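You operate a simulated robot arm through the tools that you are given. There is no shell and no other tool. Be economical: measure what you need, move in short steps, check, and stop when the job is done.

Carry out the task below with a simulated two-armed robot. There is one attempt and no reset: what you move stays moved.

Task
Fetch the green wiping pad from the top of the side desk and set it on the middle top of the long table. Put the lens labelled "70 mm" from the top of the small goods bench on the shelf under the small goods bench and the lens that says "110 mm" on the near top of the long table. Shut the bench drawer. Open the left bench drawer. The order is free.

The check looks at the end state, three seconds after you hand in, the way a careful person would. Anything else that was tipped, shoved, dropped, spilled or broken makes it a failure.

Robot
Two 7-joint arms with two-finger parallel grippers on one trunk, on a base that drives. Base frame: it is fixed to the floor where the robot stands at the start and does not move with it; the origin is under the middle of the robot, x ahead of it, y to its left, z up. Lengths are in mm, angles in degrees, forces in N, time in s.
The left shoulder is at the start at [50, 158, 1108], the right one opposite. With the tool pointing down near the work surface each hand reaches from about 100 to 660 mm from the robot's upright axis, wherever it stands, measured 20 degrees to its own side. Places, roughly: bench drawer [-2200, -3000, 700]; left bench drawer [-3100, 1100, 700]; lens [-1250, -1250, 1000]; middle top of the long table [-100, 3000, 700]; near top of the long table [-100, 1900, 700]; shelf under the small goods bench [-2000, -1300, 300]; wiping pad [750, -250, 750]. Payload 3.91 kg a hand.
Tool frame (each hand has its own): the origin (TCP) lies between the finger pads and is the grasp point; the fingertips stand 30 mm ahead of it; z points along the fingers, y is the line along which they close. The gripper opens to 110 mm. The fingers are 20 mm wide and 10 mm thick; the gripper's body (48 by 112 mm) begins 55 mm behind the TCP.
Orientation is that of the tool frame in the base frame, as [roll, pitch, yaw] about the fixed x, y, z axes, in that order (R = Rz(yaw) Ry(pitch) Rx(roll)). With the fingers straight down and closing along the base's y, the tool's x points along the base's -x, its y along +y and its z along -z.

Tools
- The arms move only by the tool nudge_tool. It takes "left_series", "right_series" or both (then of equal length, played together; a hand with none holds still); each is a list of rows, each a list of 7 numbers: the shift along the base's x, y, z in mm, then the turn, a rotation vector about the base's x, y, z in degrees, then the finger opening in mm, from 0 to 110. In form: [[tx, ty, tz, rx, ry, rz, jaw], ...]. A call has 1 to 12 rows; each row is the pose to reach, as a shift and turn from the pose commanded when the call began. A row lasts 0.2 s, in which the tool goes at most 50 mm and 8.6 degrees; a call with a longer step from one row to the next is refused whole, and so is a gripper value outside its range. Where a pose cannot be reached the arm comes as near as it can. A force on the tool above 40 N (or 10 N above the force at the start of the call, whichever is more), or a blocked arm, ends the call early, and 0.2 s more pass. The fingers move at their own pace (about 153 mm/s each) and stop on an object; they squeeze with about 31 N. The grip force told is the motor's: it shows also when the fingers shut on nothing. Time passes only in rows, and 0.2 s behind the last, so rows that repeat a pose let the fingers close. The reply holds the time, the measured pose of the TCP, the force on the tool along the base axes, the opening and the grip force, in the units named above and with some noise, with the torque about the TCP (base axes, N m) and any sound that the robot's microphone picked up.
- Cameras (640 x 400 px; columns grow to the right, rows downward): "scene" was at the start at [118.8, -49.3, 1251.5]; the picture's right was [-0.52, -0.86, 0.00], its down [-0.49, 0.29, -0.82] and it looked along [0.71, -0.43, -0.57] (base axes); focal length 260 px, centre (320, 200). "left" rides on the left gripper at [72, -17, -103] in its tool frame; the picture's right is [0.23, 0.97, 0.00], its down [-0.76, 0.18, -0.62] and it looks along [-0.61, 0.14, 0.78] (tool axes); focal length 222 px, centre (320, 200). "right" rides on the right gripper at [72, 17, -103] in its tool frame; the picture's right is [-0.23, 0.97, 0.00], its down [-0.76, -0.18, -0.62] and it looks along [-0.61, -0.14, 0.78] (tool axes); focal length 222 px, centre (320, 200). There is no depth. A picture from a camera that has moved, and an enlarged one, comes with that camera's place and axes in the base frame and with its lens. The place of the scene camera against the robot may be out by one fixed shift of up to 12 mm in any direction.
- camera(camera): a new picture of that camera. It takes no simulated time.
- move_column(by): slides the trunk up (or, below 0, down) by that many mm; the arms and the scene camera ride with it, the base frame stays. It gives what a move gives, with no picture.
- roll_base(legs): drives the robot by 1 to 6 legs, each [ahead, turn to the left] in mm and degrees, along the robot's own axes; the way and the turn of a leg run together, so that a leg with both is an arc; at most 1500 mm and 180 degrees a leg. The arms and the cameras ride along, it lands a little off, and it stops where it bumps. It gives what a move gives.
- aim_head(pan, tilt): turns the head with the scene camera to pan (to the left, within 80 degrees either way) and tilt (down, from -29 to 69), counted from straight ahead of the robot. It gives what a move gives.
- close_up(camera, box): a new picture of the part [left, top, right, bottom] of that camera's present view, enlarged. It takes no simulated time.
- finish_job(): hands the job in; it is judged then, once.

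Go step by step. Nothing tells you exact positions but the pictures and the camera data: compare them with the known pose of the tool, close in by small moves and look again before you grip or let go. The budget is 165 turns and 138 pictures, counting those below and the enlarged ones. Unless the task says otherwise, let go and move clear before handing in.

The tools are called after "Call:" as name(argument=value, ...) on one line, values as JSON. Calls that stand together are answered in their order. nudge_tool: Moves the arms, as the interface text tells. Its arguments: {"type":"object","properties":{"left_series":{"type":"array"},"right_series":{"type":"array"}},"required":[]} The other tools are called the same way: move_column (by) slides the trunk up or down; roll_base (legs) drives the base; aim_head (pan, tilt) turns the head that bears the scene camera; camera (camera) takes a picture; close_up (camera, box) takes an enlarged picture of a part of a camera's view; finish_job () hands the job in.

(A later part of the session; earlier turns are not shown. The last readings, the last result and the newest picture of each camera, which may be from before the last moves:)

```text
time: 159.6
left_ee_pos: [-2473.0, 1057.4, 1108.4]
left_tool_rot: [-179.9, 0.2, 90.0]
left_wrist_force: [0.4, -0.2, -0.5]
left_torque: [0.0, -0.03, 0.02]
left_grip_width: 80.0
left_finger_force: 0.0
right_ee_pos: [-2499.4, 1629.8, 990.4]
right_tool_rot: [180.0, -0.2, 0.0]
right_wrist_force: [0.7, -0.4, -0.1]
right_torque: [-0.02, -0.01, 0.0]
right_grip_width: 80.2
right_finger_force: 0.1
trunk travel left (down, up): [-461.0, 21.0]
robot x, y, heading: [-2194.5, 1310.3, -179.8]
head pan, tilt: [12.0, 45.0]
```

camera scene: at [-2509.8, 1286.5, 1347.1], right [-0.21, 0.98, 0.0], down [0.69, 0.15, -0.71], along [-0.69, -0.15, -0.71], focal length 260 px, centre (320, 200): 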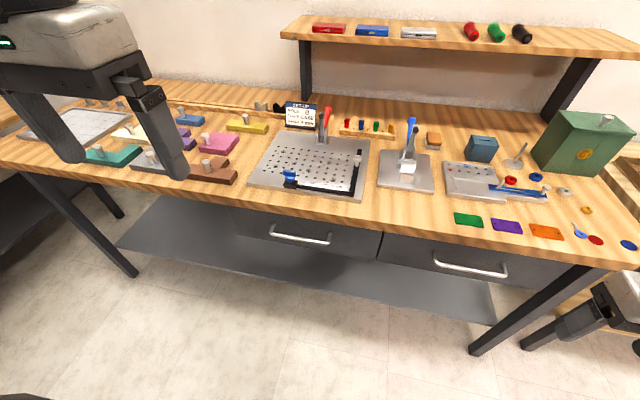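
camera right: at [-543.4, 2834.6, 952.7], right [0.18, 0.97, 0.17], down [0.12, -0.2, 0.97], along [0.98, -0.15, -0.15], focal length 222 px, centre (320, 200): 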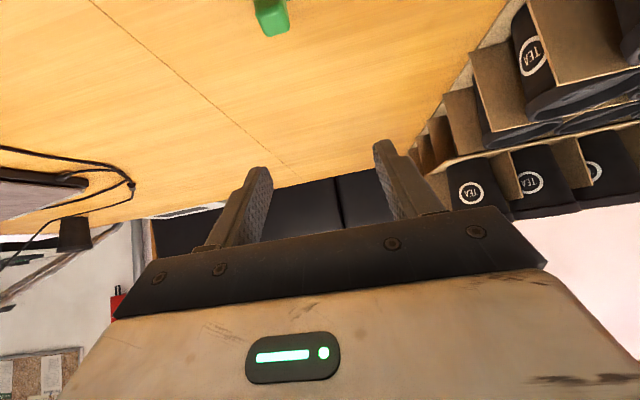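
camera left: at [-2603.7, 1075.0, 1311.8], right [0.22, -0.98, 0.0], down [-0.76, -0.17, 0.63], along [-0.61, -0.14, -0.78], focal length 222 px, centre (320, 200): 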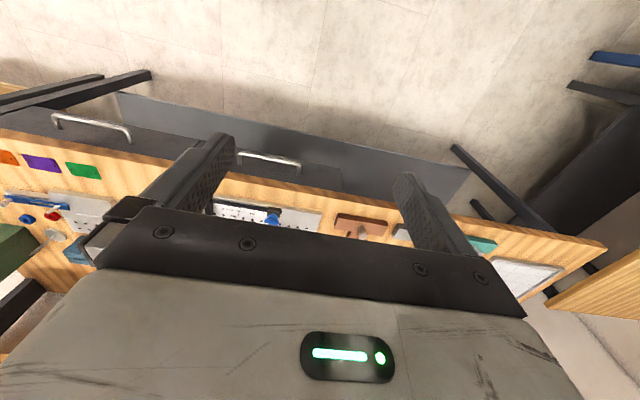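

Yaw succeeded. Now tilting the fingers forward while extending in front of the handle.

Call:
nudge_tool(left_series=[[-25, 5, -20, 0, 8, 0, 80], [-50, 12, -40, 0, 16, 0, 80], [-75, 20, -60, 0, 24, 0, 80], [-100, 28, -80, 0, 32, 0, 80], [-130, 36, -100, 0, 40, 0, 80], [-155, 44, -120, 0, 48, 0, 80], [-180, 52, -140, 0, 56, 0, 80], [-205, 60, -160, 0, 64, 0, 80], [-235, 68, -180, 0, 72, 0, 80], [-265, 76, -200, 0, 80, 0, 80], [-290, 85, -220, 0, 85, 0, 80], [-300, 85, -240, 0, 85, 0, 80]])

Call:
camera(camera="scene")

Call:
camera(camera="left")

```text
time: 162.2
left_ee_pos: [-2672.1, 1153.4, 997.2]
left_tool_rot: [-126.6, -2.9, 78.7]
left_wrist_force: [-0.7, -0.2, 0.2]
left_torque: [0.01, -0.06, 0.0]
left_grip_width: 80.2
left_finger_force: 0.1
left hand out of reach, approached as far as the arm can: row 7, 8, 9, 10, 11, 12
right_ee_pos: [-2500.0, 1630.0, 989.3]
right_tool_rot: [179.8, -0.2, -0.1]
right_wrist_force: [-0.8, 0.6, -0.9]
right_torque: [0.01, -0.03, 0.03]
right_grip_width: 80.0
right_finger_force: 0.0
trunk travel left (down, up): [-461.0, 21.0]
robot x, y, heading: [-2194.6, 1307.5, -179.6]
head pan, tilt: [12.0, 45.0]
```

```text
87 pictures are left
camera scene: at [-2310.5, 1288.3, 1346.8], right [-0.21, 0.98, 0.0], down [0.69, 0.15, -0.71], along [-0.69, -0.15, -0.71], focal length 260 px, centre (320, 200)
```

scene: 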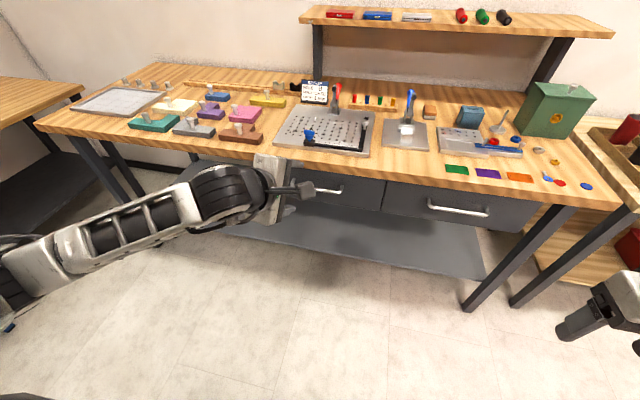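

```text
86 pictures are left
camera left: at [-2587.9, 1205.8, 1076.1], right [0.62, 0.15, -0.77], down [0.44, -0.88, 0.19], along [-0.65, -0.46, -0.61], focal length 222 px, centre (320, 200)
```

left: 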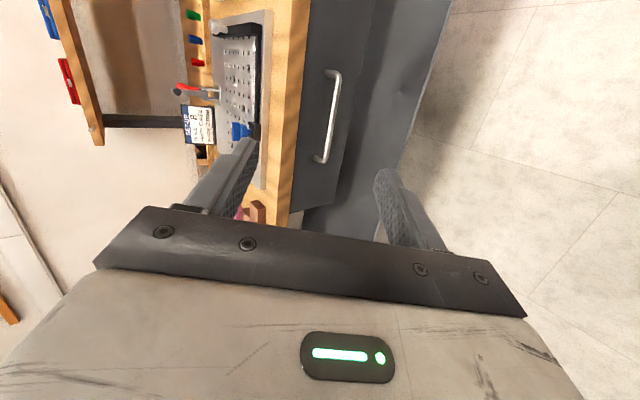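

Tilt reached about 53° with slight yaw; that's adequate for gripping a bar. I'll trim the yaw, then use column and base to approach.

Call:
nudge_tool(left_series=[[0, 0, 0, 0, 0, 6, 60], [0, 0, 0, 0, 0, 12, 60], [0, 0, 0, 0, 0, 12, 60]])

Call:
move_column(by=-130)

Call:
camera(camera="left")

```text
time: 163.0
left_ee_pos: [-2670.8, 1146.9, 999.5]
left_tool_rot: [-126.6, -3.0, 90.6]
left_wrist_force: [-1.2, -0.2, 0.2]
left_torque: [0.01, -0.02, 0.0]
left_grip_width: 60.0
left_finger_force: 0.1
right_ee_pos: [-2498.7, 1629.2, 991.2]
right_tool_rot: [179.9, -0.2, -0.1]
right_wrist_force: [-0.7, 0.0, -0.2]
right_torque: [0.04, -0.01, 0.03]
right_grip_width: 80.2
right_finger_force: 0.0
trunk travel left (down, up): [-461.0, 21.0]
robot x, y, heading: [-2189.7, 1311.9, -179.5]
head pan, tilt: [12.0, 45.0]
```

```text
time: 164.6
left_ee_pos: [-2670.6, 1148.6, 868.9]
left_tool_rot: [-126.6, -3.1, 90.6]
left_wrist_force: [0.0, 0.1, 0.3]
left_torque: [0.04, 0.03, -0.01]
left_grip_width: 60.3
left_finger_force: 0.0
right_ee_pos: [-2498.4, 1630.1, 860.5]
right_tool_rot: [179.9, -0.2, -0.1]
right_wrist_force: [-0.1, 0.0, -0.1]
right_torque: [-0.05, 0.03, -0.01]
right_grip_width: 80.0
right_finger_force: 0.1
trunk travel left (down, up): [-331.0, 151.0]
robot x, y, heading: [-2190.4, 1309.4, -179.6]
head pan, tilt: [12.0, 45.0]
```

```text
85 pictures are left
camera left: at [-2599.1, 1217.2, 948.8], right [0.58, 0.27, -0.77], down [0.61, -0.77, 0.19], along [-0.54, -0.58, -0.61], focal length 222 px, centre (320, 200)
```

left: 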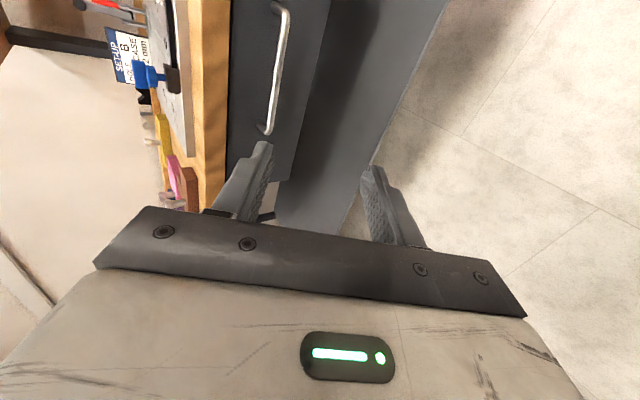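

Lowering to handle height and driving closer.

Call:
move_column(by=-76)

Call:
roll_base(legs=[[165, 0]])

Call:
camera(camera="left")

Call:
camera(camera="scene")

```text
time: 165.7
left_ee_pos: [-2669.4, 1148.0, 793.6]
left_tool_rot: [-126.7, -3.1, 90.6]
left_wrist_force: [-0.2, -0.1, 0.5]
left_torque: [0.01, -0.01, -0.01]
left_grip_width: 60.0
left_finger_force: 0.0
right_ee_pos: [-2498.8, 1629.2, 784.8]
right_tool_rot: [179.9, -0.1, 0.0]
right_wrist_force: [0.3, -0.2, 0.0]
right_torque: [0.02, 0.01, -0.04]
right_grip_width: 80.1
right_finger_force: 0.0
trunk travel left (down, up): [-255.0, 227.0]
robot x, y, heading: [-2192.5, 1308.4, -179.7]
head pan, tilt: [12.0, 45.0]
```

```text
time: 167.1
left_ee_pos: [-2831.3, 1144.4, 792.7]
left_tool_rot: [-126.6, -3.2, 90.7]
left_wrist_force: [0.8, 0.8, 0.2]
left_torque: [-0.01, 0.01, -0.03]
left_grip_width: 59.9
left_finger_force: 0.0
right_ee_pos: [-2661.3, 1627.2, 784.3]
right_tool_rot: [179.8, -0.1, -0.1]
right_wrist_force: [0.0, -0.6, -0.2]
right_torque: [0.03, 0.01, -0.01]
right_grip_width: 80.0
right_finger_force: 0.0
trunk travel left (down, up): [-255.0, 227.0]
robot x, y, heading: [-2353.8, 1309.9, -179.5]
head pan, tilt: [12.0, 45.0]
```

```text
84 pictures are left
camera left: at [-2760.6, 1215.0, 872.7], right [0.58, 0.28, -0.77], down [0.62, -0.77, 0.19], along [-0.54, -0.58, -0.61], focal length 222 px, centre (320, 200)
```

left: 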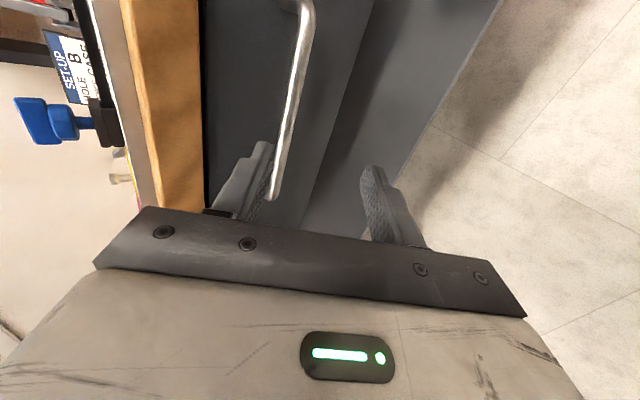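

```text
83 pictures are left
camera scene: at [-2470.1, 1285.3, 1141.0], right [-0.22, 0.98, 0.0], down [0.69, 0.15, -0.71], along [-0.69, -0.15, -0.71], focal length 260 px, centre (320, 200)
```

scene: 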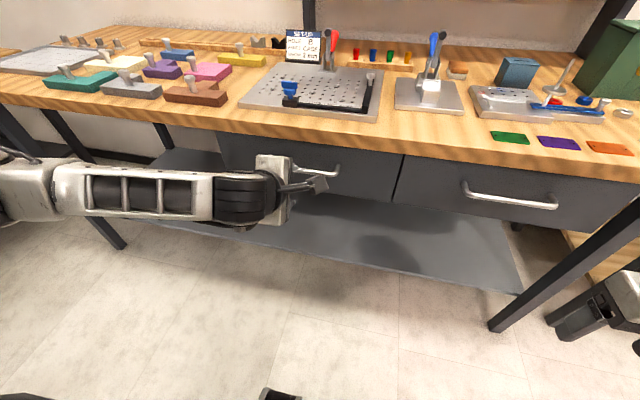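

Handle bar estimated near z≈770, x≈-2918, centred on the fingers. Lowering 6 mm and advancing 60 mm with a narrower opening.

Call:
move_column(by=-7)

Call:
nudge_tool(left_series=[[0, 0, 0, 0, 0, 0, 46], [0, 0, 0, 0, 0, 0, 46]])

Call:
roll_base(legs=[[50, 0]])

Call:
camera(camera="left")

```text
time: 167.7
left_ee_pos: [-2831.6, 1145.4, 786.0]
left_tool_rot: [-126.6, -3.1, 90.7]
left_wrist_force: [0.1, 0.3, -0.6]
left_torque: [0.0, -0.03, 0.0]
left_grip_width: 60.2
left_finger_force: 0.1
right_ee_pos: [-2661.0, 1626.6, 777.4]
right_tool_rot: [179.9, -0.2, -0.1]
right_wrist_force: [0.1, -0.6, 0.1]
right_torque: [0.02, -0.02, -0.03]
right_grip_width: 80.1
right_finger_force: 0.1
trunk travel left (down, up): [-248.0, 234.0]
robot x, y, heading: [-2354.4, 1306.5, -179.7]
head pan, tilt: [12.0, 45.0]
```

```text
time: 168.3
left_ee_pos: [-2830.9, 1144.9, 785.5]
left_tool_rot: [-126.5, -3.1, 90.7]
left_wrist_force: [0.0, -0.3, 0.4]
left_torque: [-0.02, 0.01, -0.02]
left_grip_width: 45.4
left_finger_force: 0.0
right_ee_pos: [-2661.0, 1628.2, 777.2]
right_tool_rot: [179.9, -0.3, 0.0]
right_wrist_force: [1.3, 0.6, 0.2]
right_torque: [0.01, 0.02, -0.04]
right_grip_width: 80.0
right_finger_force: 0.1
trunk travel left (down, up): [-248.0, 234.0]
robot x, y, heading: [-2351.9, 1307.0, -179.6]
head pan, tilt: [12.0, 45.0]
```

```text
time: 169.2
left_ee_pos: [-2880.9, 1144.6, 785.6]
left_tool_rot: [-126.5, -3.1, 90.7]
left_wrist_force: [-1.0, 0.8, 0.2]
left_torque: [0.02, 0.05, 0.02]
left_grip_width: 46.1
left_finger_force: 0.0
right_ee_pos: [-2710.9, 1626.3, 776.4]
right_tool_rot: [179.9, -0.2, 0.0]
right_wrist_force: [0.0, -0.5, -0.6]
right_torque: [0.04, 0.02, 0.02]
right_grip_width: 80.1
right_finger_force: 0.0
trunk travel left (down, up): [-248.0, 234.0]
robot x, y, heading: [-2400.9, 1309.3, -179.5]
head pan, tilt: [12.0, 45.0]
```

```text
82 pictures are left
camera left: at [-2809.9, 1214.3, 865.6], right [0.58, 0.28, -0.77], down [0.62, -0.77, 0.19], along [-0.54, -0.58, -0.61], focal length 222 px, centre (320, 200)
```

left: 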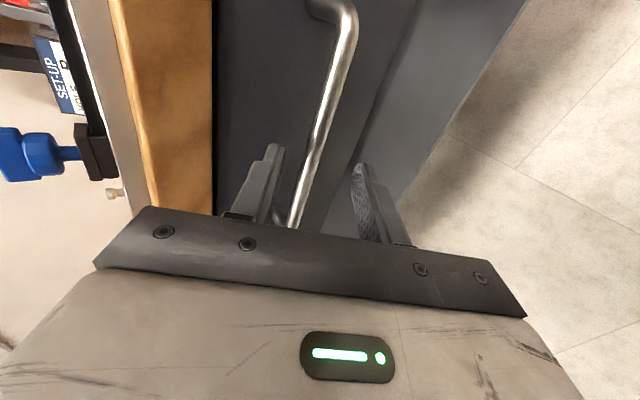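

Bar is ~45 mm ahead along the fingers and centred. Advancing 24 mm more.

Call:
roll_base(legs=[[24, 0]])

Call:
camera(camera="left")

```text
time: 170.0
left_ee_pos: [-2904.0, 1144.1, 786.5]
left_tool_rot: [-126.6, -3.0, 90.6]
left_wrist_force: [0.0, -0.2, -0.3]
left_torque: [0.01, -0.01, 0.01]
left_grip_width: 45.8
left_finger_force: 0.1
right_ee_pos: [-2735.6, 1626.2, 777.6]
right_tool_rot: [179.9, -0.2, 0.1]
right_wrist_force: [0.0, -0.5, 0.4]
right_torque: [0.0, 0.01, -0.01]
right_grip_width: 80.1
right_finger_force: 0.0
trunk travel left (down, up): [-248.0, 234.0]
robot x, y, heading: [-2429.5, 1309.6, -179.4]
head pan, tilt: [12.0, 45.0]
```

```text
81 pictures are left
camera left: at [-2833.8, 1214.1, 865.6], right [0.58, 0.28, -0.77], down [0.62, -0.77, 0.19], along [-0.54, -0.58, -0.61], focal length 222 px, centre (320, 200)
```

left: 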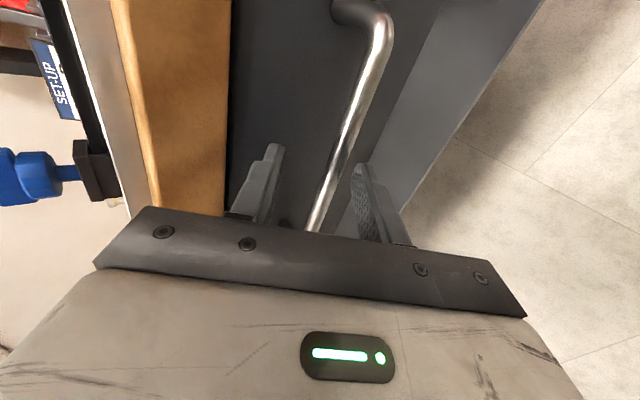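

The bar lies between the fingers. Closing.

Call:
nudge_tool(left_series=[[0, 0, 0, 0, 0, 0, 30], [0, 0, 0, 0, 0, 0, 15], [0, 0, 0, 0, 0, 0, 0], [0, 0, 0, 0, 0, 0, 0], [0, 0, 0, 0, 0, 0, 0]])

Call:
camera(camera="left")

```text
time: 171.2
left_ee_pos: [-2899.9, 1145.0, 778.9]
left_tool_rot: [-127.9, -3.0, 90.6]
left_wrist_force: [27.4, 1.1, -21.9]
left_torque: [-0.8, -0.78, -0.57]
left_grip_width: 12.5
left_finger_force: 44.5
right_ee_pos: [-2733.2, 1627.1, 776.1]
right_tool_rot: [179.9, -0.2, 0.1]
right_wrist_force: [-0.6, -0.6, 0.6]
right_torque: [0.04, 0.05, -0.03]
right_grip_width: 80.0
right_finger_force: 0.0
trunk travel left (down, up): [-248.0, 234.0]
robot x, y, heading: [-2425.9, 1307.4, -179.4]
head pan, tilt: [12.0, 45.0]
```

```text
80 pictures are left
camera left: at [-2830.5, 1214.4, 860.2], right [0.6, 0.27, -0.76], down [0.61, -0.77, 0.2], along [-0.52, -0.58, -0.62], focal length 222 px, centre (320, 200)
```

left: 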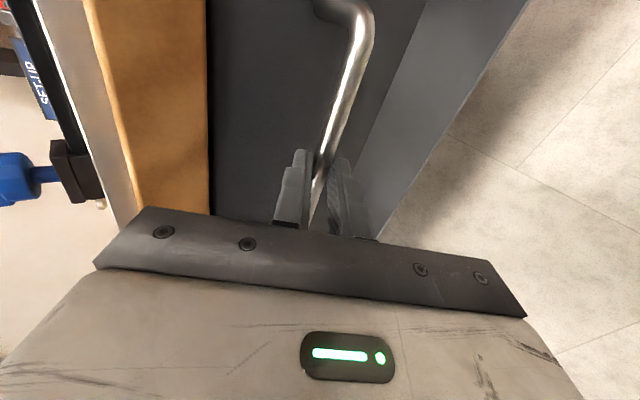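

Gripped the bar. Relieving the vertical load, then backing the base to pull the drawer.

Call:
move_column(by=-6)

Call:
roll_base(legs=[[-100, 0]])

Call:
camera(camera="left")

```text
time: 171.8
left_ee_pos: [-2899.1, 1144.5, 778.2]
left_tool_rot: [-127.1, -3.1, 90.6]
left_wrist_force: [41.4, -3.3, -0.8]
left_torque: [-0.96, -0.61, -0.36]
left_grip_width: 12.5
left_finger_force: 44.8
right_ee_pos: [-2733.8, 1624.9, 773.2]
right_tool_rot: [179.9, 0.0, 0.1]
right_wrist_force: [0.2, -0.7, -0.6]
right_torque: [-0.01, 0.0, -0.01]
right_grip_width: 80.1
right_finger_force: 0.1
trunk travel left (down, up): [-242.0, 240.0]
robot x, y, heading: [-2423.9, 1307.7, -179.8]
head pan, tilt: [12.0, 45.0]
```

```text
time: 172.9
left_ee_pos: [-2807.5, 1143.5, 778.1]
left_tool_rot: [-126.8, -2.9, 90.8]
left_wrist_force: [-0.5, -0.5, -15.2]
left_torque: [-0.41, -0.29, -1.03]
left_grip_width: 12.4
left_finger_force: 45.2
right_ee_pos: [-2638.0, 1626.9, 770.6]
right_tool_rot: [179.9, -0.3, 0.0]
right_wrist_force: [0.8, 0.1, 0.5]
right_torque: [-0.01, -0.01, 0.01]
right_grip_width: 80.1
right_finger_force: 0.1
trunk travel left (down, up): [-242.0, 240.0]
robot x, y, heading: [-2331.3, 1312.7, -179.3]
head pan, tilt: [12.0, 45.0]
```

```text
79 pictures are left
camera left: at [-2736.5, 1214.3, 858.4], right [0.58, 0.28, -0.77], down [0.62, -0.76, 0.19], along [-0.53, -0.58, -0.61], focal length 222 px, centre (320, 200)
```

left: 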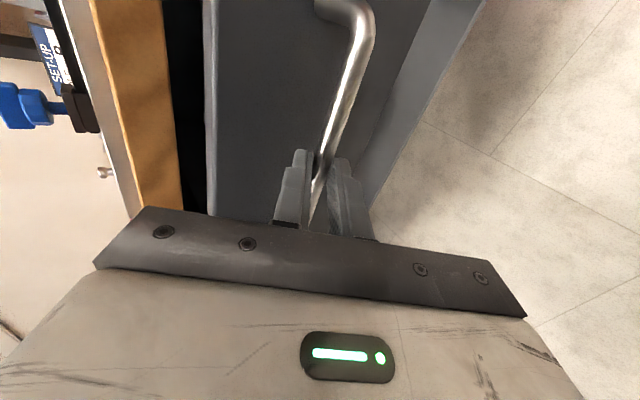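

The drawer is sliding out. Pulling further.

Call:
roll_base(legs=[[-120, 0]])

Call:
roll_base(legs=[[-60, 0]])

Call:
camera(camera="scene")

```text
time: 174.2
left_ee_pos: [-2685.5, 1143.4, 777.9]
left_tool_rot: [-126.7, -2.8, 91.1]
left_wrist_force: [0.5, -14.6, -3.0]
left_torque: [-0.86, -0.07, -0.41]
left_grip_width: 12.4
left_finger_force: 44.8
right_ee_pos: [-2516.3, 1627.9, 771.7]
right_tool_rot: [179.8, -0.2, 0.0]
right_wrist_force: [0.2, -0.3, -0.9]
right_torque: [-0.02, -0.03, 0.0]
right_grip_width: 80.1
right_finger_force: 0.0
trunk travel left (down, up): [-242.0, 240.0]
robot x, y, heading: [-2207.7, 1310.9, -179.5]
head pan, tilt: [12.0, 45.0]
```

```text
time: 175.1
left_ee_pos: [-2626.3, 1143.0, 779.2]
left_tool_rot: [-126.6, -2.7, 91.2]
left_wrist_force: [1.3, -6.8, 0.8]
left_torque: [-0.62, -0.05, -0.73]
left_grip_width: 12.6
left_finger_force: 44.8
right_ee_pos: [-2455.6, 1629.3, 771.4]
right_tool_rot: [179.9, -0.3, 0.0]
right_wrist_force: [-0.4, 0.3, 0.0]
right_torque: [0.0, -0.02, 0.01]
right_grip_width: 79.9
right_finger_force: 0.1
trunk travel left (down, up): [-242.0, 240.0]
robot x, y, heading: [-2148.1, 1309.0, -179.4]
head pan, tilt: [12.0, 45.0]
```

```text
78 pictures are left
camera scene: at [-2263.9, 1286.8, 1128.0], right [-0.22, 0.98, 0.0], down [0.69, 0.16, -0.71], along [-0.69, -0.15, -0.71], focal length 260 px, centre (320, 200)
```

scene: 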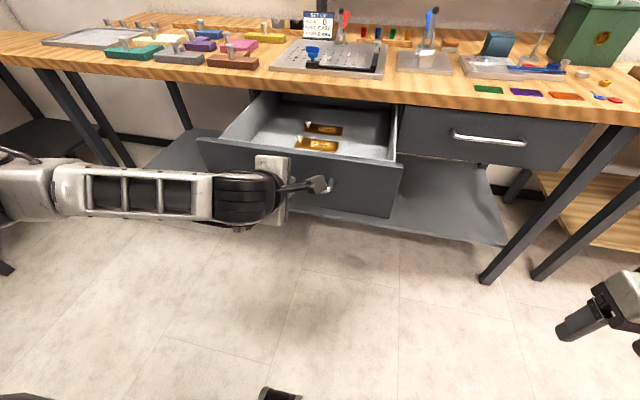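

Drawer is well open (275 mm). I'll try 40 mm more, then release.

Call:
roll_base(legs=[[-40, 0]])

```text
time: 176.0
left_ee_pos: [-2584.7, 1143.8, 779.4]
left_tool_rot: [-126.7, -2.6, 91.3]
left_wrist_force: [1.5, -6.7, 1.4]
left_torque: [-0.54, 0.01, -0.77]
left_grip_width: 12.3
left_finger_force: 45.5
right_ee_pos: [-2415.1, 1630.3, 771.4]
right_tool_rot: [179.8, -0.2, 0.1]
right_wrist_force: [-0.1, -1.2, -0.7]
right_torque: [0.02, 0.01, 0.0]
right_grip_width: 80.0
right_finger_force: 0.0
trunk travel left (down, up): [-242.0, 240.0]
robot x, y, heading: [-2109.4, 1311.6, -179.5]
head pan, tilt: [12.0, 45.0]
```

Open 315 mm. Releasing and backing out slightly (the cart is behind me, so only 45 mm by base).

Call:
nudge_tool(left_series=[[0, 0, 0, 0, 0, 0, 20], [0, 0, 0, 0, 0, 0, 40], [0, 0, 0, 0, 0, 0, 50], [0, 0, 0, 0, 0, 0, 50]])

Call:
roll_base(legs=[[-40, 0]])

Call:
nudge_tool(left_series=[[30, 0, 20, 0, 0, 0, 50], [60, 0, 50, 0, 0, 0, 50], [80, 0, 90, 0, 0, 0, 50], [80, 0, 130, 0, 0, 0, 50], [80, 0, 170, 0, 0, 0, 50], [80, 0, 170, 0, 0, 0, 50]])

Call:
camera(camera="scene")

```text
time: 177.0
left_ee_pos: [-2585.6, 1143.4, 778.6]
left_tool_rot: [-126.7, -2.6, 91.3]
left_wrist_force: [0.1, 1.0, -0.1]
left_torque: [0.03, -0.01, -0.02]
left_grip_width: 50.1
left_finger_force: 0.1
right_ee_pos: [-2414.6, 1629.1, 772.2]
right_tool_rot: [179.9, -0.2, 0.2]
right_wrist_force: [-0.2, 0.7, 0.7]
right_torque: [-0.02, -0.03, 0.0]
right_grip_width: 79.9
right_finger_force: 0.0
trunk travel left (down, up): [-242.0, 240.0]
robot x, y, heading: [-2107.1, 1309.2, -179.5]
head pan, tilt: [12.0, 45.0]
```

```text
time: 177.9
left_ee_pos: [-2546.0, 1143.2, 778.9]
left_tool_rot: [-126.7, -2.5, 91.5]
left_wrist_force: [0.1, -0.7, 0.6]
left_torque: [0.03, 0.01, 0.02]
left_grip_width: 50.2
left_finger_force: 0.1
right_ee_pos: [-2375.6, 1629.3, 771.8]
right_tool_rot: [179.9, -0.2, 0.2]
right_wrist_force: [-0.3, 0.3, 0.1]
right_torque: [0.05, 0.0, 0.0]
right_grip_width: 80.2
right_finger_force: 0.1
trunk travel left (down, up): [-242.0, 240.0]
robot x, y, heading: [-2064.6, 1308.2, -179.2]
head pan, tilt: [12.0, 45.0]
```

```text
time: 179.3
left_ee_pos: [-2469.1, 1145.0, 949.8]
left_tool_rot: [-126.8, -2.6, 91.3]
left_wrist_force: [0.5, 0.3, 0.0]
left_torque: [0.0, -0.02, 0.02]
left_grip_width: 50.1
left_finger_force: 0.1
left hand out of reach, approached as far as the arm can: row 3, 4
right_ee_pos: [-2374.3, 1628.6, 770.1]
right_tool_rot: [180.0, -0.2, 0.2]
right_wrist_force: [-0.2, 0.2, -1.1]
right_torque: [-0.01, 0.01, -0.03]
right_grip_width: 80.4
right_finger_force: 0.1
trunk travel left (down, up): [-242.0, 240.0]
robot x, y, heading: [-2065.3, 1308.9, -179.2]
head pan, tilt: [12.0, 45.0]
```

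```text
77 pictures are left
camera scene: at [-2182.6, 1288.1, 1128.0], right [-0.22, 0.98, 0.0], down [0.69, 0.15, -0.71], along [-0.69, -0.16, -0.71], focal length 260 px, centre (320, 200)
```

scene: 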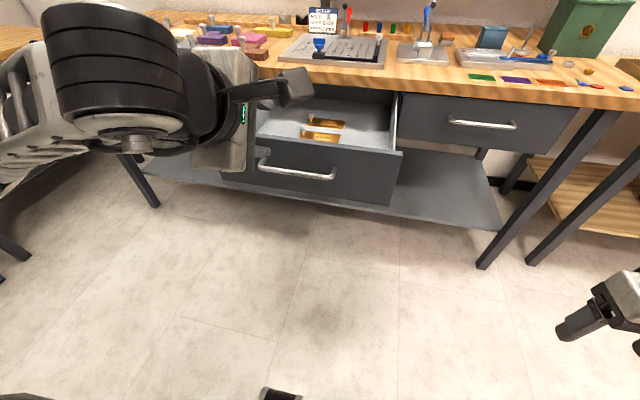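

Left bench drawer is open. I'll raise the column and restore the left gripper's vertical orientation.

Call:
move_column(by=180)

Call:
nudge_tool(left_series=[[10, 0, 0, 0, -8, 0, 80], [20, 0, 0, 0, -16, 0, 80], [30, 0, 0, 0, -24, 0, 80], [40, 0, 0, 0, -32, 0, 80], [50, 0, 0, 0, -40, 0, 80], [50, 0, 0, 0, -48, 0, 80], [50, 0, 0, 0, -53, 0, 80]])

Call:
nudge_tool(left_series=[[0, 0, 0, 0, 0, -8, 80], [0, 0, 0, 0, 0, -16, 80], [0, 0, 0, 0, 0, -24, 80], [0, 0, 0, 0, 0, -32, 80], [0, 0, 0, 0, 0, -40, 80], [0, 0, 0, 0, 0, -48, 80], [0, -20, 0, 0, 0, -56, 80], [0, -40, 0, 0, 0, -64, 80], [0, -60, 0, 0, 0, -72, 80], [0, -80, 0, 0, 0, -80, 80], [0, -90, 0, 0, 0, -88, 80], [0, -90, 0, 0, 0, -91, 80]])

Call:
roll_base(legs=[[0, 90]])

Call:
aim_head(pan=15, tilt=20)

Call:
camera(camera="scene")

```text
time: 181.3
left_ee_pos: [-2469.2, 1145.1, 1129.6]
left_tool_rot: [-126.9, -2.5, 91.4]
left_wrist_force: [-0.3, -0.1, -0.4]
left_torque: [0.0, -0.01, 0.02]
left_grip_width: 50.3
left_finger_force: 0.0
right_ee_pos: [-2374.1, 1630.3, 952.5]
right_tool_rot: [179.9, -0.2, 0.2]
right_wrist_force: [-0.5, -0.3, -0.3]
right_torque: [0.01, -0.01, 0.0]
right_grip_width: 80.2
right_finger_force: 0.1
trunk travel left (down, up): [-422.0, 60.0]
robot x, y, heading: [-2068.3, 1312.2, -179.4]
head pan, tilt: [12.0, 45.0]
```

```text
time: 182.9
left_ee_pos: [-2419.7, 1145.7, 1130.6]
left_tool_rot: [-179.8, -0.5, 92.9]
left_wrist_force: [0.2, 0.2, 0.0]
left_torque: [0.0, -0.01, 0.0]
left_grip_width: 79.9
left_finger_force: 0.1
right_ee_pos: [-2374.3, 1629.9, 952.6]
right_tool_rot: [179.8, -0.1, 0.2]
right_wrist_force: [0.7, 0.8, -0.4]
right_torque: [0.01, -0.01, 0.02]
right_grip_width: 80.1
right_finger_force: 0.0
trunk travel left (down, up): [-422.0, 60.0]
robot x, y, heading: [-2070.5, 1312.3, -179.2]
head pan, tilt: [12.0, 45.0]
```

```text
time: 185.5
left_ee_pos: [-2419.4, 1053.4, 1129.2]
left_tool_rot: [-179.7, -0.5, 1.8]
left_wrist_force: [0.3, 0.3, 0.0]
left_torque: [-0.03, 0.0, 0.0]
left_grip_width: 80.1
left_finger_force: 0.2
right_ee_pos: [-2375.3, 1629.9, 950.7]
right_tool_rot: [179.9, -0.2, 0.2]
right_wrist_force: [-0.5, -0.1, 0.9]
right_torque: [-0.01, -0.02, 0.03]
right_grip_width: 79.9
right_finger_force: 0.0
trunk travel left (down, up): [-422.0, 60.0]
robot x, y, heading: [-2067.7, 1308.2, -179.4]
head pan, tilt: [12.0, 45.0]
```

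```text
time: 189.7
left_ee_pos: [-1817.3, 952.8, 1130.1]
left_tool_rot: [-179.7, -0.5, 90.8]
left_wrist_force: [0.7, -0.7, -0.1]
left_torque: [-0.02, 0.01, 0.02]
left_grip_width: 80.0
left_finger_force: 0.1
right_ee_pos: [-2392.9, 1007.9, 952.4]
right_tool_rot: [179.9, -0.1, 89.0]
right_wrist_force: [-0.1, 1.8, -0.5]
right_torque: [0.0, 0.0, 0.0]
right_grip_width: 79.9
right_finger_force: 0.1
trunk travel left (down, up): [-422.0, 60.0]
robot x, y, heading: [-2063.6, 1307.3, -90.6]
head pan, tilt: [12.0, 45.0]
```

```text
time: 190.6
left_ee_pos: [-1818.1, 953.8, 1130.4]
left_tool_rot: [-179.8, -0.5, 90.7]
left_wrist_force: [-1.2, -0.6, -0.7]
left_torque: [-0.02, 0.04, -0.01]
left_grip_width: 80.1
left_finger_force: 0.1
right_ee_pos: [-2392.1, 1007.7, 952.6]
right_tool_rot: [179.9, -0.2, 89.1]
right_wrist_force: [-0.4, 0.1, -0.5]
right_torque: [-0.02, 0.0, 0.02]
right_grip_width: 80.3
right_finger_force: 0.0
trunk travel left (down, up): [-422.0, 60.0]
robot x, y, heading: [-2065.4, 1310.3, -90.7]
head pan, tilt: [15.0, 20.0]
```

```text
76 pictures are left
camera scene: at [-2040.3, 1176.2, 1346.6], right [-0.97, -0.25, 0.0], down [-0.09, 0.33, -0.94], along [0.24, -0.91, -0.34], focal length 260 px, centre (320, 200)
```

scene: 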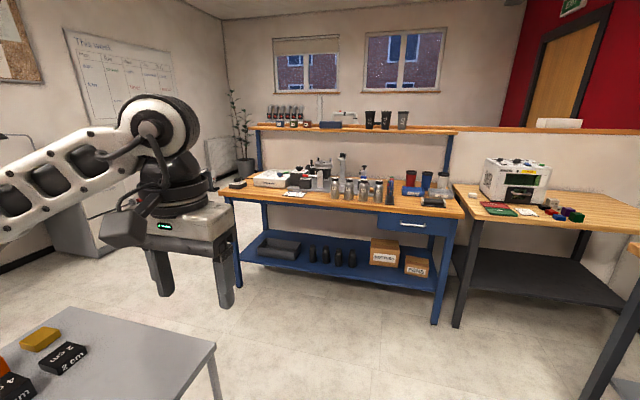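

I see a blue bench ahead with cylindrical items and another area behind. I'll drive closer and look for the lenses.

Call:
roll_base(legs=[[850, 0]])

Call:
aim_head(pan=10, tilt=25)

Call:
camera(camera="scene")

```text
time: 195.1
left_ee_pos: [-1827.7, 106.0, 1129.7]
left_tool_rot: [-179.8, -0.5, 90.5]
left_wrist_force: [0.1, -0.8, -0.5]
left_torque: [0.04, 0.01, -0.01]
left_grip_width: 79.9
left_finger_force: 0.1
right_ee_pos: [-2402.8, 162.9, 952.1]
right_tool_rot: [179.9, -0.3, 88.8]
right_wrist_force: [-0.3, -0.5, 0.1]
right_torque: [0.01, -0.03, 0.01]
right_grip_width: 79.9
right_finger_force: 0.1
trunk travel left (down, up): [-422.0, 60.0]
robot x, y, heading: [-2074.9, 464.0, -90.6]
head pan, tilt: [15.0, 20.0]
```

```text
time: 195.7
left_ee_pos: [-1828.2, 105.8, 1130.0]
left_tool_rot: [-179.8, -0.6, 90.4]
left_wrist_force: [-0.3, 1.0, 0.2]
left_torque: [-0.01, 0.01, 0.01]
left_grip_width: 79.9
left_finger_force: 0.1
right_ee_pos: [-2402.5, 163.5, 951.5]
right_tool_rot: [179.9, -0.2, 88.8]
right_wrist_force: [-0.4, 0.1, 0.7]
right_torque: [0.0, 0.0, 0.03]
right_grip_width: 80.0
right_finger_force: 0.1
trunk travel left (down, up): [-422.0, 60.0]
robot x, y, heading: [-2077.6, 464.9, -90.7]
head pan, tilt: [10.0, 25.0]
```

```text
75 pictures are left
camera scene: at [-2057.8, 329.4, 1338.7], right [-0.99, -0.16, 0.0], down [-0.07, 0.42, -0.91], along [0.15, -0.89, -0.42], focal length 260 px, centre (320, 200)
```

scene: 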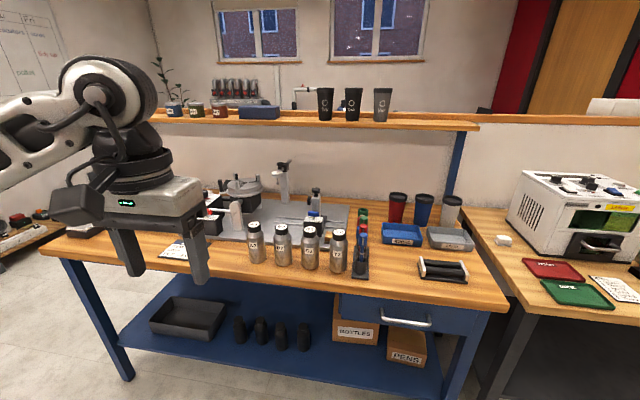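

This is a bottle bench; the small goods bench seems to be behind it (y≈-800…-1500). I'll go round via the east end.

Call:
roll_base(legs=[[0, 86], [1500, 0], [0, -86]])

Call:
aim_head(pan=-35, tilt=25)

Call:
camera(camera="scene")

```text
time: 210.4
left_ee_pos: [-341.7, -19.3, 1129.8]
left_tool_rot: [-179.8, -0.5, 90.8]
left_wrist_force: [-0.4, -0.1, -0.5]
left_torque: [-0.02, 0.0, -0.03]
left_grip_width: 80.1
left_finger_force: 0.0
right_ee_pos: [-916.0, 35.4, 950.6]
right_tool_rot: [180.0, -0.1, 89.0]
right_wrist_force: [0.3, -0.2, -0.5]
right_torque: [-0.02, -0.04, 0.04]
right_grip_width: 79.9
right_finger_force: 0.1
trunk travel left (down, up): [-422.0, 60.0]
robot x, y, heading: [-584.6, 338.6, -90.3]
head pan, tilt: [10.0, 25.0]
```

```text
time: 211.5
left_ee_pos: [-341.1, -19.8, 1128.9]
left_tool_rot: [-179.8, -0.6, 90.8]
left_wrist_force: [0.3, -0.1, 0.0]
left_torque: [0.04, 0.03, -0.01]
left_grip_width: 79.9
left_finger_force: 0.0
right_ee_pos: [-916.8, 35.3, 951.9]
right_tool_rot: [179.9, -0.2, 89.1]
right_wrist_force: [0.9, 0.7, -0.6]
right_torque: [0.03, 0.02, 0.01]
right_grip_width: 80.1
right_finger_force: 0.1
trunk travel left (down, up): [-422.0, 60.0]
robot x, y, heading: [-586.2, 336.8, -90.4]
head pan, tilt: [-35.0, 25.0]
```

```text
74 pictures are left
camera scene: at [-640.9, 218.8, 1338.6], right [-0.82, 0.58, 0.0], down [0.24, 0.34, -0.91], along [-0.52, -0.74, -0.42], focal length 260 px, centre (320, 200)
```

scene: 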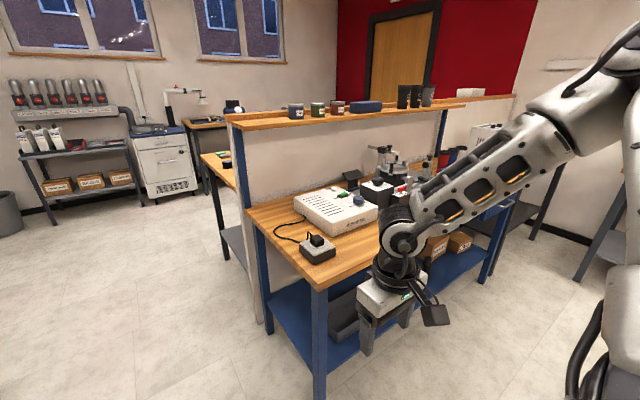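

Confirmed: a second bench behind the partition. Driving round its end with clearance.

Call:
roll_base(legs=[[0, 18], [900, 0], [0, -18], [1450, 0], [0, -60]])

Call:
aim_head(pan=-30, tilt=25)

Call:
camera(camera="scene")

```text
time: 227.8
left_ee_pos: [-507.5, -2359.4, 1128.9]
left_tool_rot: [-179.8, -0.5, 29.8]
left_wrist_force: [0.6, -0.1, 0.2]
left_torque: [0.02, 0.01, -0.02]
left_grip_width: 80.1
left_finger_force: 0.2
right_ee_pos: [-738.8, -1831.5, 950.8]
right_tool_rot: [179.9, -0.2, 27.9]
right_wrist_force: [0.4, -0.6, -0.6]
right_torque: [0.02, 0.01, 0.02]
right_grip_width: 80.0
right_finger_force: 0.0
trunk travel left (down, up): [-422.0, 60.0]
robot x, y, heading: [-314.6, -1967.0, -151.5]
head pan, tilt: [-35.0, 25.0]
```

```text
time: 228.4
left_ee_pos: [-508.6, -2361.0, 1130.3]
left_tool_rot: [-179.8, -0.5, 29.8]
left_wrist_force: [0.5, -0.5, 0.3]
left_torque: [0.0, 0.03, 0.0]
left_grip_width: 80.3
left_finger_force: 0.1
right_ee_pos: [-737.9, -1830.7, 950.8]
right_tool_rot: [179.8, -0.1, 28.2]
right_wrist_force: [-0.5, -0.1, 0.3]
right_torque: [0.01, 0.0, -0.02]
right_grip_width: 80.1
right_finger_force: 0.1
trunk travel left (down, up): [-422.0, 60.0]
robot x, y, heading: [-320.1, -1970.1, -151.4]
head pan, tilt: [-30.0, 25.0]
```

```text
73 pictures are left
camera scene: at [-439.9, -1989.7, 1338.6], right [0.03, 1.0, 0.0], down [0.42, -0.01, -0.91], along [-0.91, 0.02, -0.42], focal length 260 px, centre (320, 200)
```

scene: 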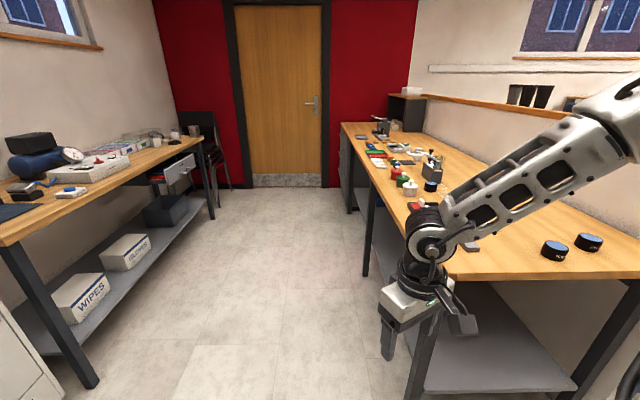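

Lenses visible on the right bench, and the open bench drawer on the left. Zooming in on both.

Call:
close_up(camera="scene", box=[500, 210, 640, 298])

Call:
close_up(camera="scene", box=[340, 90, 500, 190])

Call:
close_up(camera="scene", box=[60, 110, 240, 222])

```text
4.55 times, centred on (570, 254) of scene
camera zoom: at [-439.9, -1989.7, 1338.6], right [0.03, 1.0, 0.0], down [0.42, -0.01, -0.91], along [-0.91, 0.02, -0.42], focal length 1183 px, centre (-816, -46)
```

zoom: 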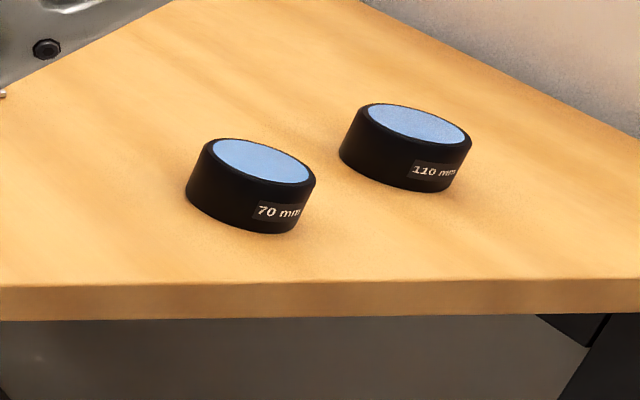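

```text
4.00 times, centred on (420, 140) of scene
camera zoom: at [-439.9, -1989.7, 1338.6], right [0.03, 1.0, 0.0], down [0.42, -0.01, -0.91], along [-0.91, 0.02, -0.42], focal length 1041 px, centre (-80, 440)
```

zoom: 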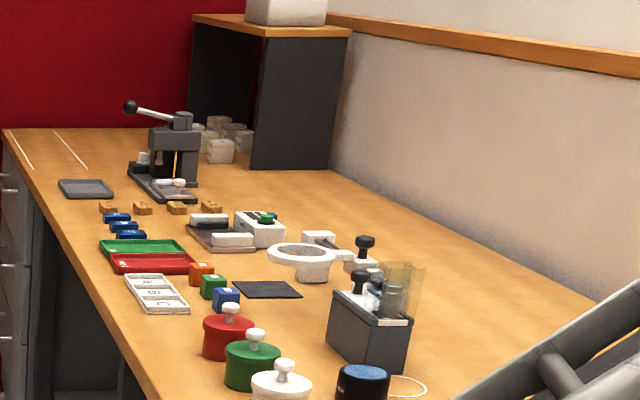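

```text
3.56 times, centred on (150, 166) of scene
camera zoom: at [-439.9, -1989.7, 1338.6], right [0.03, 1.0, 0.0], down [0.42, -0.01, -0.91], along [-0.91, 0.02, -0.42], focal length 926 px, centre (924, 321)
```

zoom: 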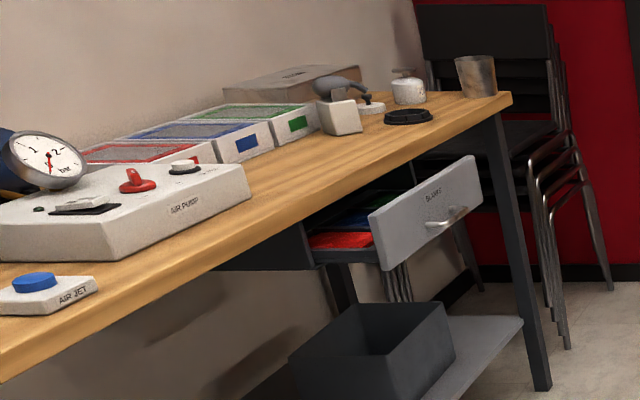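

Lenses: 70 mm near [-1156, -1163], 110 mm near [-1200, -995] on the bench's east end. I'll tuck the right arm up, then drive to the east end, facing west, to use the left hand.

Call:
nudge_tool(right_series=[[20, 10, 35, 0, 0, 0, 80], [40, 20, 70, 0, 0, 0, 80], [55, 30, 110, 0, 0, 0, 80], [70, 40, 150, 0, 0, 0, 80], [85, 48, 190, 0, 0, 0, 80], [85, 48, 190, 0, 0, 0, 80]])

Call:
roll_base(legs=[[0, -101], [1020, 0], [0, 72]])

Call:
aim_head(pan=15, tilt=45)

Call:
camera(camera="scene")

```text
time: 229.8
left_ee_pos: [-507.7, -2360.4, 1130.3]
left_tool_rot: [-179.9, -0.5, 29.8]
left_wrist_force: [0.4, -0.1, -0.8]
left_torque: [0.01, 0.01, -0.03]
left_grip_width: 79.9
left_finger_force: 0.0
right_ee_pos: [-650.1, -1784.1, 1145.0]
right_tool_rot: [179.9, -0.4, 28.1]
right_wrist_force: [-0.1, 1.0, -0.6]
right_torque: [-0.04, -0.03, 0.0]
right_grip_width: 80.0
right_finger_force: 0.1
trunk travel left (down, up): [-422.0, 60.0]
robot x, y, heading: [-318.1, -1968.8, -151.2]
head pan, tilt: [-30.0, 25.0]
```

```text
time: 238.1
left_ee_pos: [-912.5, -927.6, 1129.1]
left_tool_rot: [179.6, -1.6, -70.9]
left_wrist_force: [2.9, -6.1, 1.6]
left_torque: [0.39, 0.34, 0.26]
left_grip_width: 80.1
left_finger_force: 0.1
right_ee_pos: [-320.4, -891.6, 1143.2]
right_tool_rot: [179.8, -0.2, -73.3]
right_wrist_force: [0.6, 0.2, 0.0]
right_torque: [-0.02, -0.03, 0.03]
right_grip_width: 80.2
right_finger_force: 0.1
trunk travel left (down, up): [-422.0, 60.0]
robot x, y, heading: [-567.6, -1184.5, 107.7]
head pan, tilt: [-30.0, 25.0]
stopped in leg 2: the force on the tool passed its limit at 147 N (the readings are from after the stop); the commanded pose is now the measured one
```

```text
time: 239.2
left_ee_pos: [-911.5, -928.3, 1130.5]
left_tool_rot: [179.6, -1.6, -70.9]
left_wrist_force: [4.6, -7.8, 2.2]
left_torque: [0.56, 0.41, 0.39]
left_grip_width: 79.9
left_finger_force: 0.0
right_ee_pos: [-321.1, -892.7, 1143.7]
right_tool_rot: [179.7, -0.1, -73.3]
right_wrist_force: [0.0, -0.6, 0.4]
right_torque: [0.01, 0.02, -0.02]
right_grip_width: 80.3
right_finger_force: 0.0
trunk travel left (down, up): [-422.0, 60.0]
robot x, y, heading: [-570.4, -1181.6, 107.2]
head pan, tilt: [15.0, 45.0]
```

```text
69 pictures are left
camera scene: at [-619.5, -1081.8, 1308.2], right [0.85, 0.53, 0.0], down [0.38, -0.6, -0.71], along [-0.38, 0.6, -0.71], focal length 260 px, centre (320, 200)
```

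scene: 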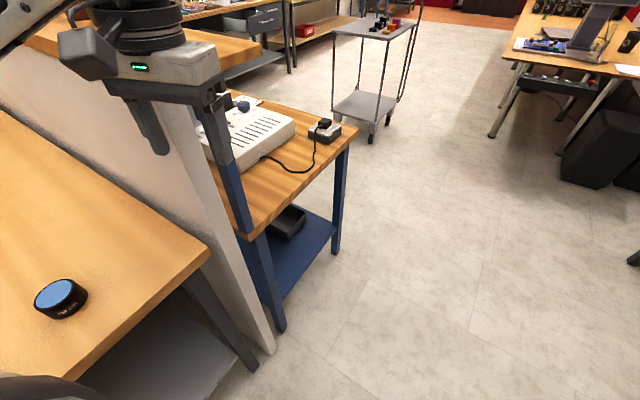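

The left gripper bumped the partition. Backing straight off and checking for damage.

Call:
roll_base(legs=[[-220, 0]])

Call:
aim_head(pan=45, tilt=30)

Call:
camera(camera="scene")

```text
time: 240.9
left_ee_pos: [-847.2, -1135.0, 1130.3]
left_tool_rot: [179.6, -1.6, -70.6]
left_wrist_force: [-0.2, -0.8, 0.2]
left_torque: [0.04, 0.01, 0.01]
left_grip_width: 80.3
left_finger_force: 0.0
right_ee_pos: [-257.7, -1099.2, 1143.9]
right_tool_rot: [-180.0, -0.2, -73.2]
right_wrist_force: [0.0, -0.6, 0.3]
right_torque: [0.05, 0.02, 0.02]
right_grip_width: 79.7
right_finger_force: 0.1
trunk travel left (down, up): [-422.0, 60.0]
robot x, y, heading: [-503.7, -1394.2, 107.3]
head pan, tilt: [15.0, 45.0]
```

```text
time: 241.9
left_ee_pos: [-847.6, -1136.4, 1128.9]
left_tool_rot: [179.7, -1.7, -70.6]
left_wrist_force: [0.0, 1.1, 0.6]
left_torque: [0.02, 0.03, -0.01]
left_grip_width: 79.9
left_finger_force: 0.0
right_ee_pos: [-256.1, -1100.0, 1143.7]
right_tool_rot: [180.0, -0.3, -73.1]
right_wrist_force: [0.3, 0.0, 0.0]
right_torque: [0.01, -0.07, 0.01]
right_grip_width: 80.0
right_finger_force: 0.0
trunk travel left (down, up): [-422.0, 60.0]
robot x, y, heading: [-504.3, -1390.4, 107.3]
head pan, tilt: [45.0, 30.0]
```

```text
68 pictures are left
camera scene: at [-592.1, -1315.7, 1330.6], right [0.46, 0.89, 0.0], down [0.44, -0.23, -0.87], along [-0.77, 0.4, -0.5], focal length 260 px, centre (320, 200)
```

scene: 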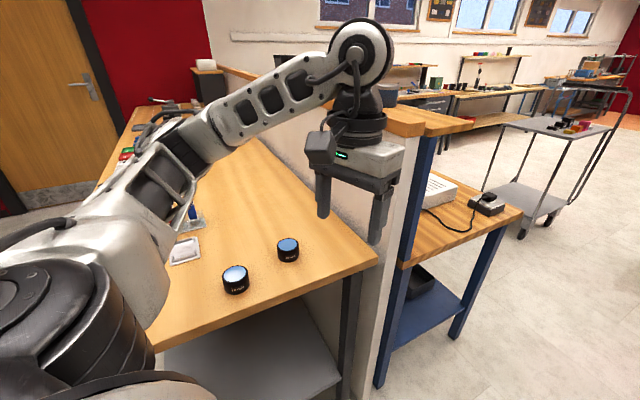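

Bench top z≈875; lenses at about [-1042, -1294] (70 mm) and [-1081, -1155] (110 mm), ~58 mm wide. Turning to heading 150° puts both in the left hand's reach.

Call:
roll_base(legs=[[0, 43]])

Call:
aim_head(pan=10, tilt=45)

Call:
camera(camera="scene")

Call:
camera(camera="left")

```text
time: 244.3
left_ee_pos: [-929.9, -1445.8, 1128.1]
left_tool_rot: [179.6, -1.7, -26.9]
left_wrist_force: [-0.3, 0.1, 0.2]
left_torque: [-0.04, 0.0, 0.0]
left_grip_width: 80.2
left_finger_force: 0.1
right_ee_pos: [-528.3, -1009.1, 1144.1]
right_tool_rot: [179.9, -0.4, -29.3]
right_wrist_force: [0.0, 0.1, 0.3]
right_torque: [-0.04, -0.01, -0.02]
right_grip_width: 79.8
right_finger_force: 0.0
trunk travel left (down, up): [-422.0, 60.0]
robot x, y, heading: [-502.2, -1391.8, 151.1]
head pan, tilt: [45.0, 30.0]
```

```text
time: 245.3
left_ee_pos: [-928.7, -1445.6, 1128.6]
left_tool_rot: [179.6, -1.7, -26.9]
left_wrist_force: [-0.1, 0.1, 0.2]
left_torque: [-0.02, 0.01, -0.01]
left_grip_width: 80.1
left_finger_force: 0.0
right_ee_pos: [-527.5, -1009.8, 1143.4]
right_tool_rot: [179.8, -0.3, -29.3]
right_wrist_force: [-0.2, 0.2, 0.1]
right_torque: [-0.01, -0.01, -0.01]
right_grip_width: 79.9
right_finger_force: 0.1
trunk travel left (down, up): [-422.0, 60.0]
robot x, y, heading: [-502.7, -1394.6, 151.2]
head pan, tilt: [10.0, 45.0]
```

```text
67 pictures are left
camera scene: at [-612.0, -1350.3, 1308.1], right [0.32, 0.95, 0.0], down [0.67, -0.23, -0.71], along [-0.67, 0.23, -0.71], focal length 260 px, centre (320, 200)
```

scene: 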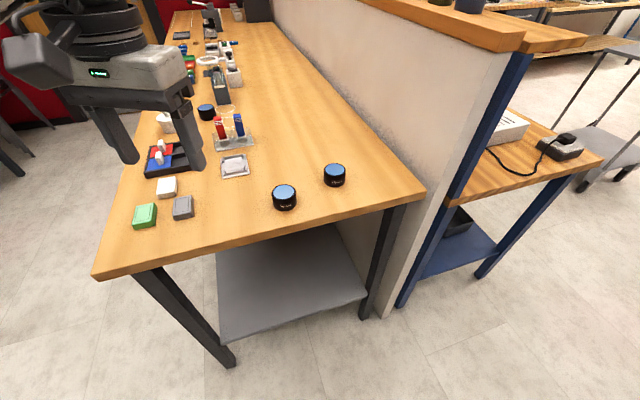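

```text
66 pictures are left
camera left: at [-860.5, -1460.5, 1234.9], right [-0.24, -0.97, 0.01], down [-0.77, 0.2, 0.6], along [-0.59, 0.13, -0.8], focal length 222 px, centre (320, 200)
```

left: 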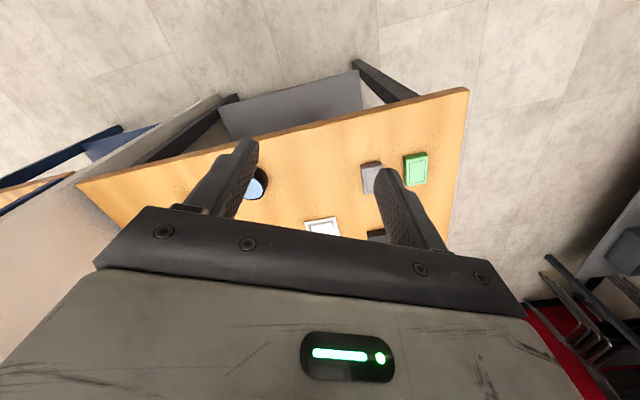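

Bringing the left hand above the 70 mm lens.

Call:
nudge_tool(left_series=[[-20, 35, 0, 0, 0, 0, 90], [-45, 65, -10, 0, 0, 0, 90], [-70, 95, -20, 0, 0, 0, 90], [-95, 125, -40, 0, 0, 0, 90], [-114, 155, -70, 0, 0, 0, 90], [-114, 155, -110, 0, 0, 0, 90], [-114, 155, -140, 0, 0, 0, 90], [-114, 155, -140, 0, 0, 0, 90]])

Call:
camera(camera="left")

Call:
close_up(camera="scene", box=[200, 100, 400, 225])

```text
time: 247.1
left_ee_pos: [-1043.7, -1291.9, 990.4]
left_tool_rot: [179.6, -1.6, -27.0]
left_wrist_force: [0.5, 0.6, 0.6]
left_torque: [0.0, -0.03, 0.0]
left_grip_width: 89.9
left_finger_force: 0.0
right_ee_pos: [-527.5, -1010.5, 1143.6]
right_tool_rot: [179.9, -0.3, -29.3]
right_wrist_force: [0.1, 0.1, -1.0]
right_torque: [0.0, 0.01, 0.0]
right_grip_width: 79.9
right_finger_force: 0.2
trunk travel left (down, up): [-422.0, 60.0]
robot x, y, heading: [-506.3, -1395.5, 151.2]
head pan, tilt: [10.0, 45.0]
```

```text
65 pictures are left
camera left: at [-973.5, -1306.0, 1095.4], right [-0.24, -0.97, 0.01], down [-0.77, 0.2, 0.6], along [-0.59, 0.13, -0.8], focal length 222 px, centre (320, 200)
```

left: 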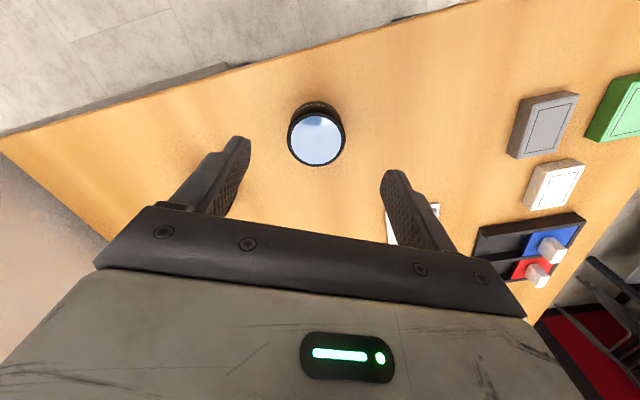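

```text
3.20 times, centred on (300, 162) of scene
camera zoom: at [-611.9, -1350.3, 1308.1], right [0.32, 0.95, 0.0], down [0.67, -0.23, -0.71], along [-0.67, 0.23, -0.71], focal length 833 px, centre (384, 320)
```

zoom: 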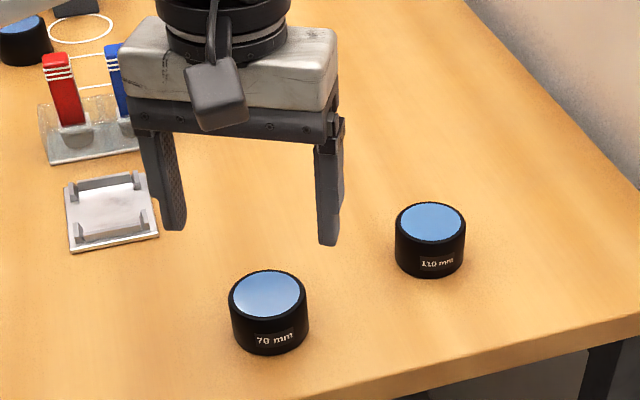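

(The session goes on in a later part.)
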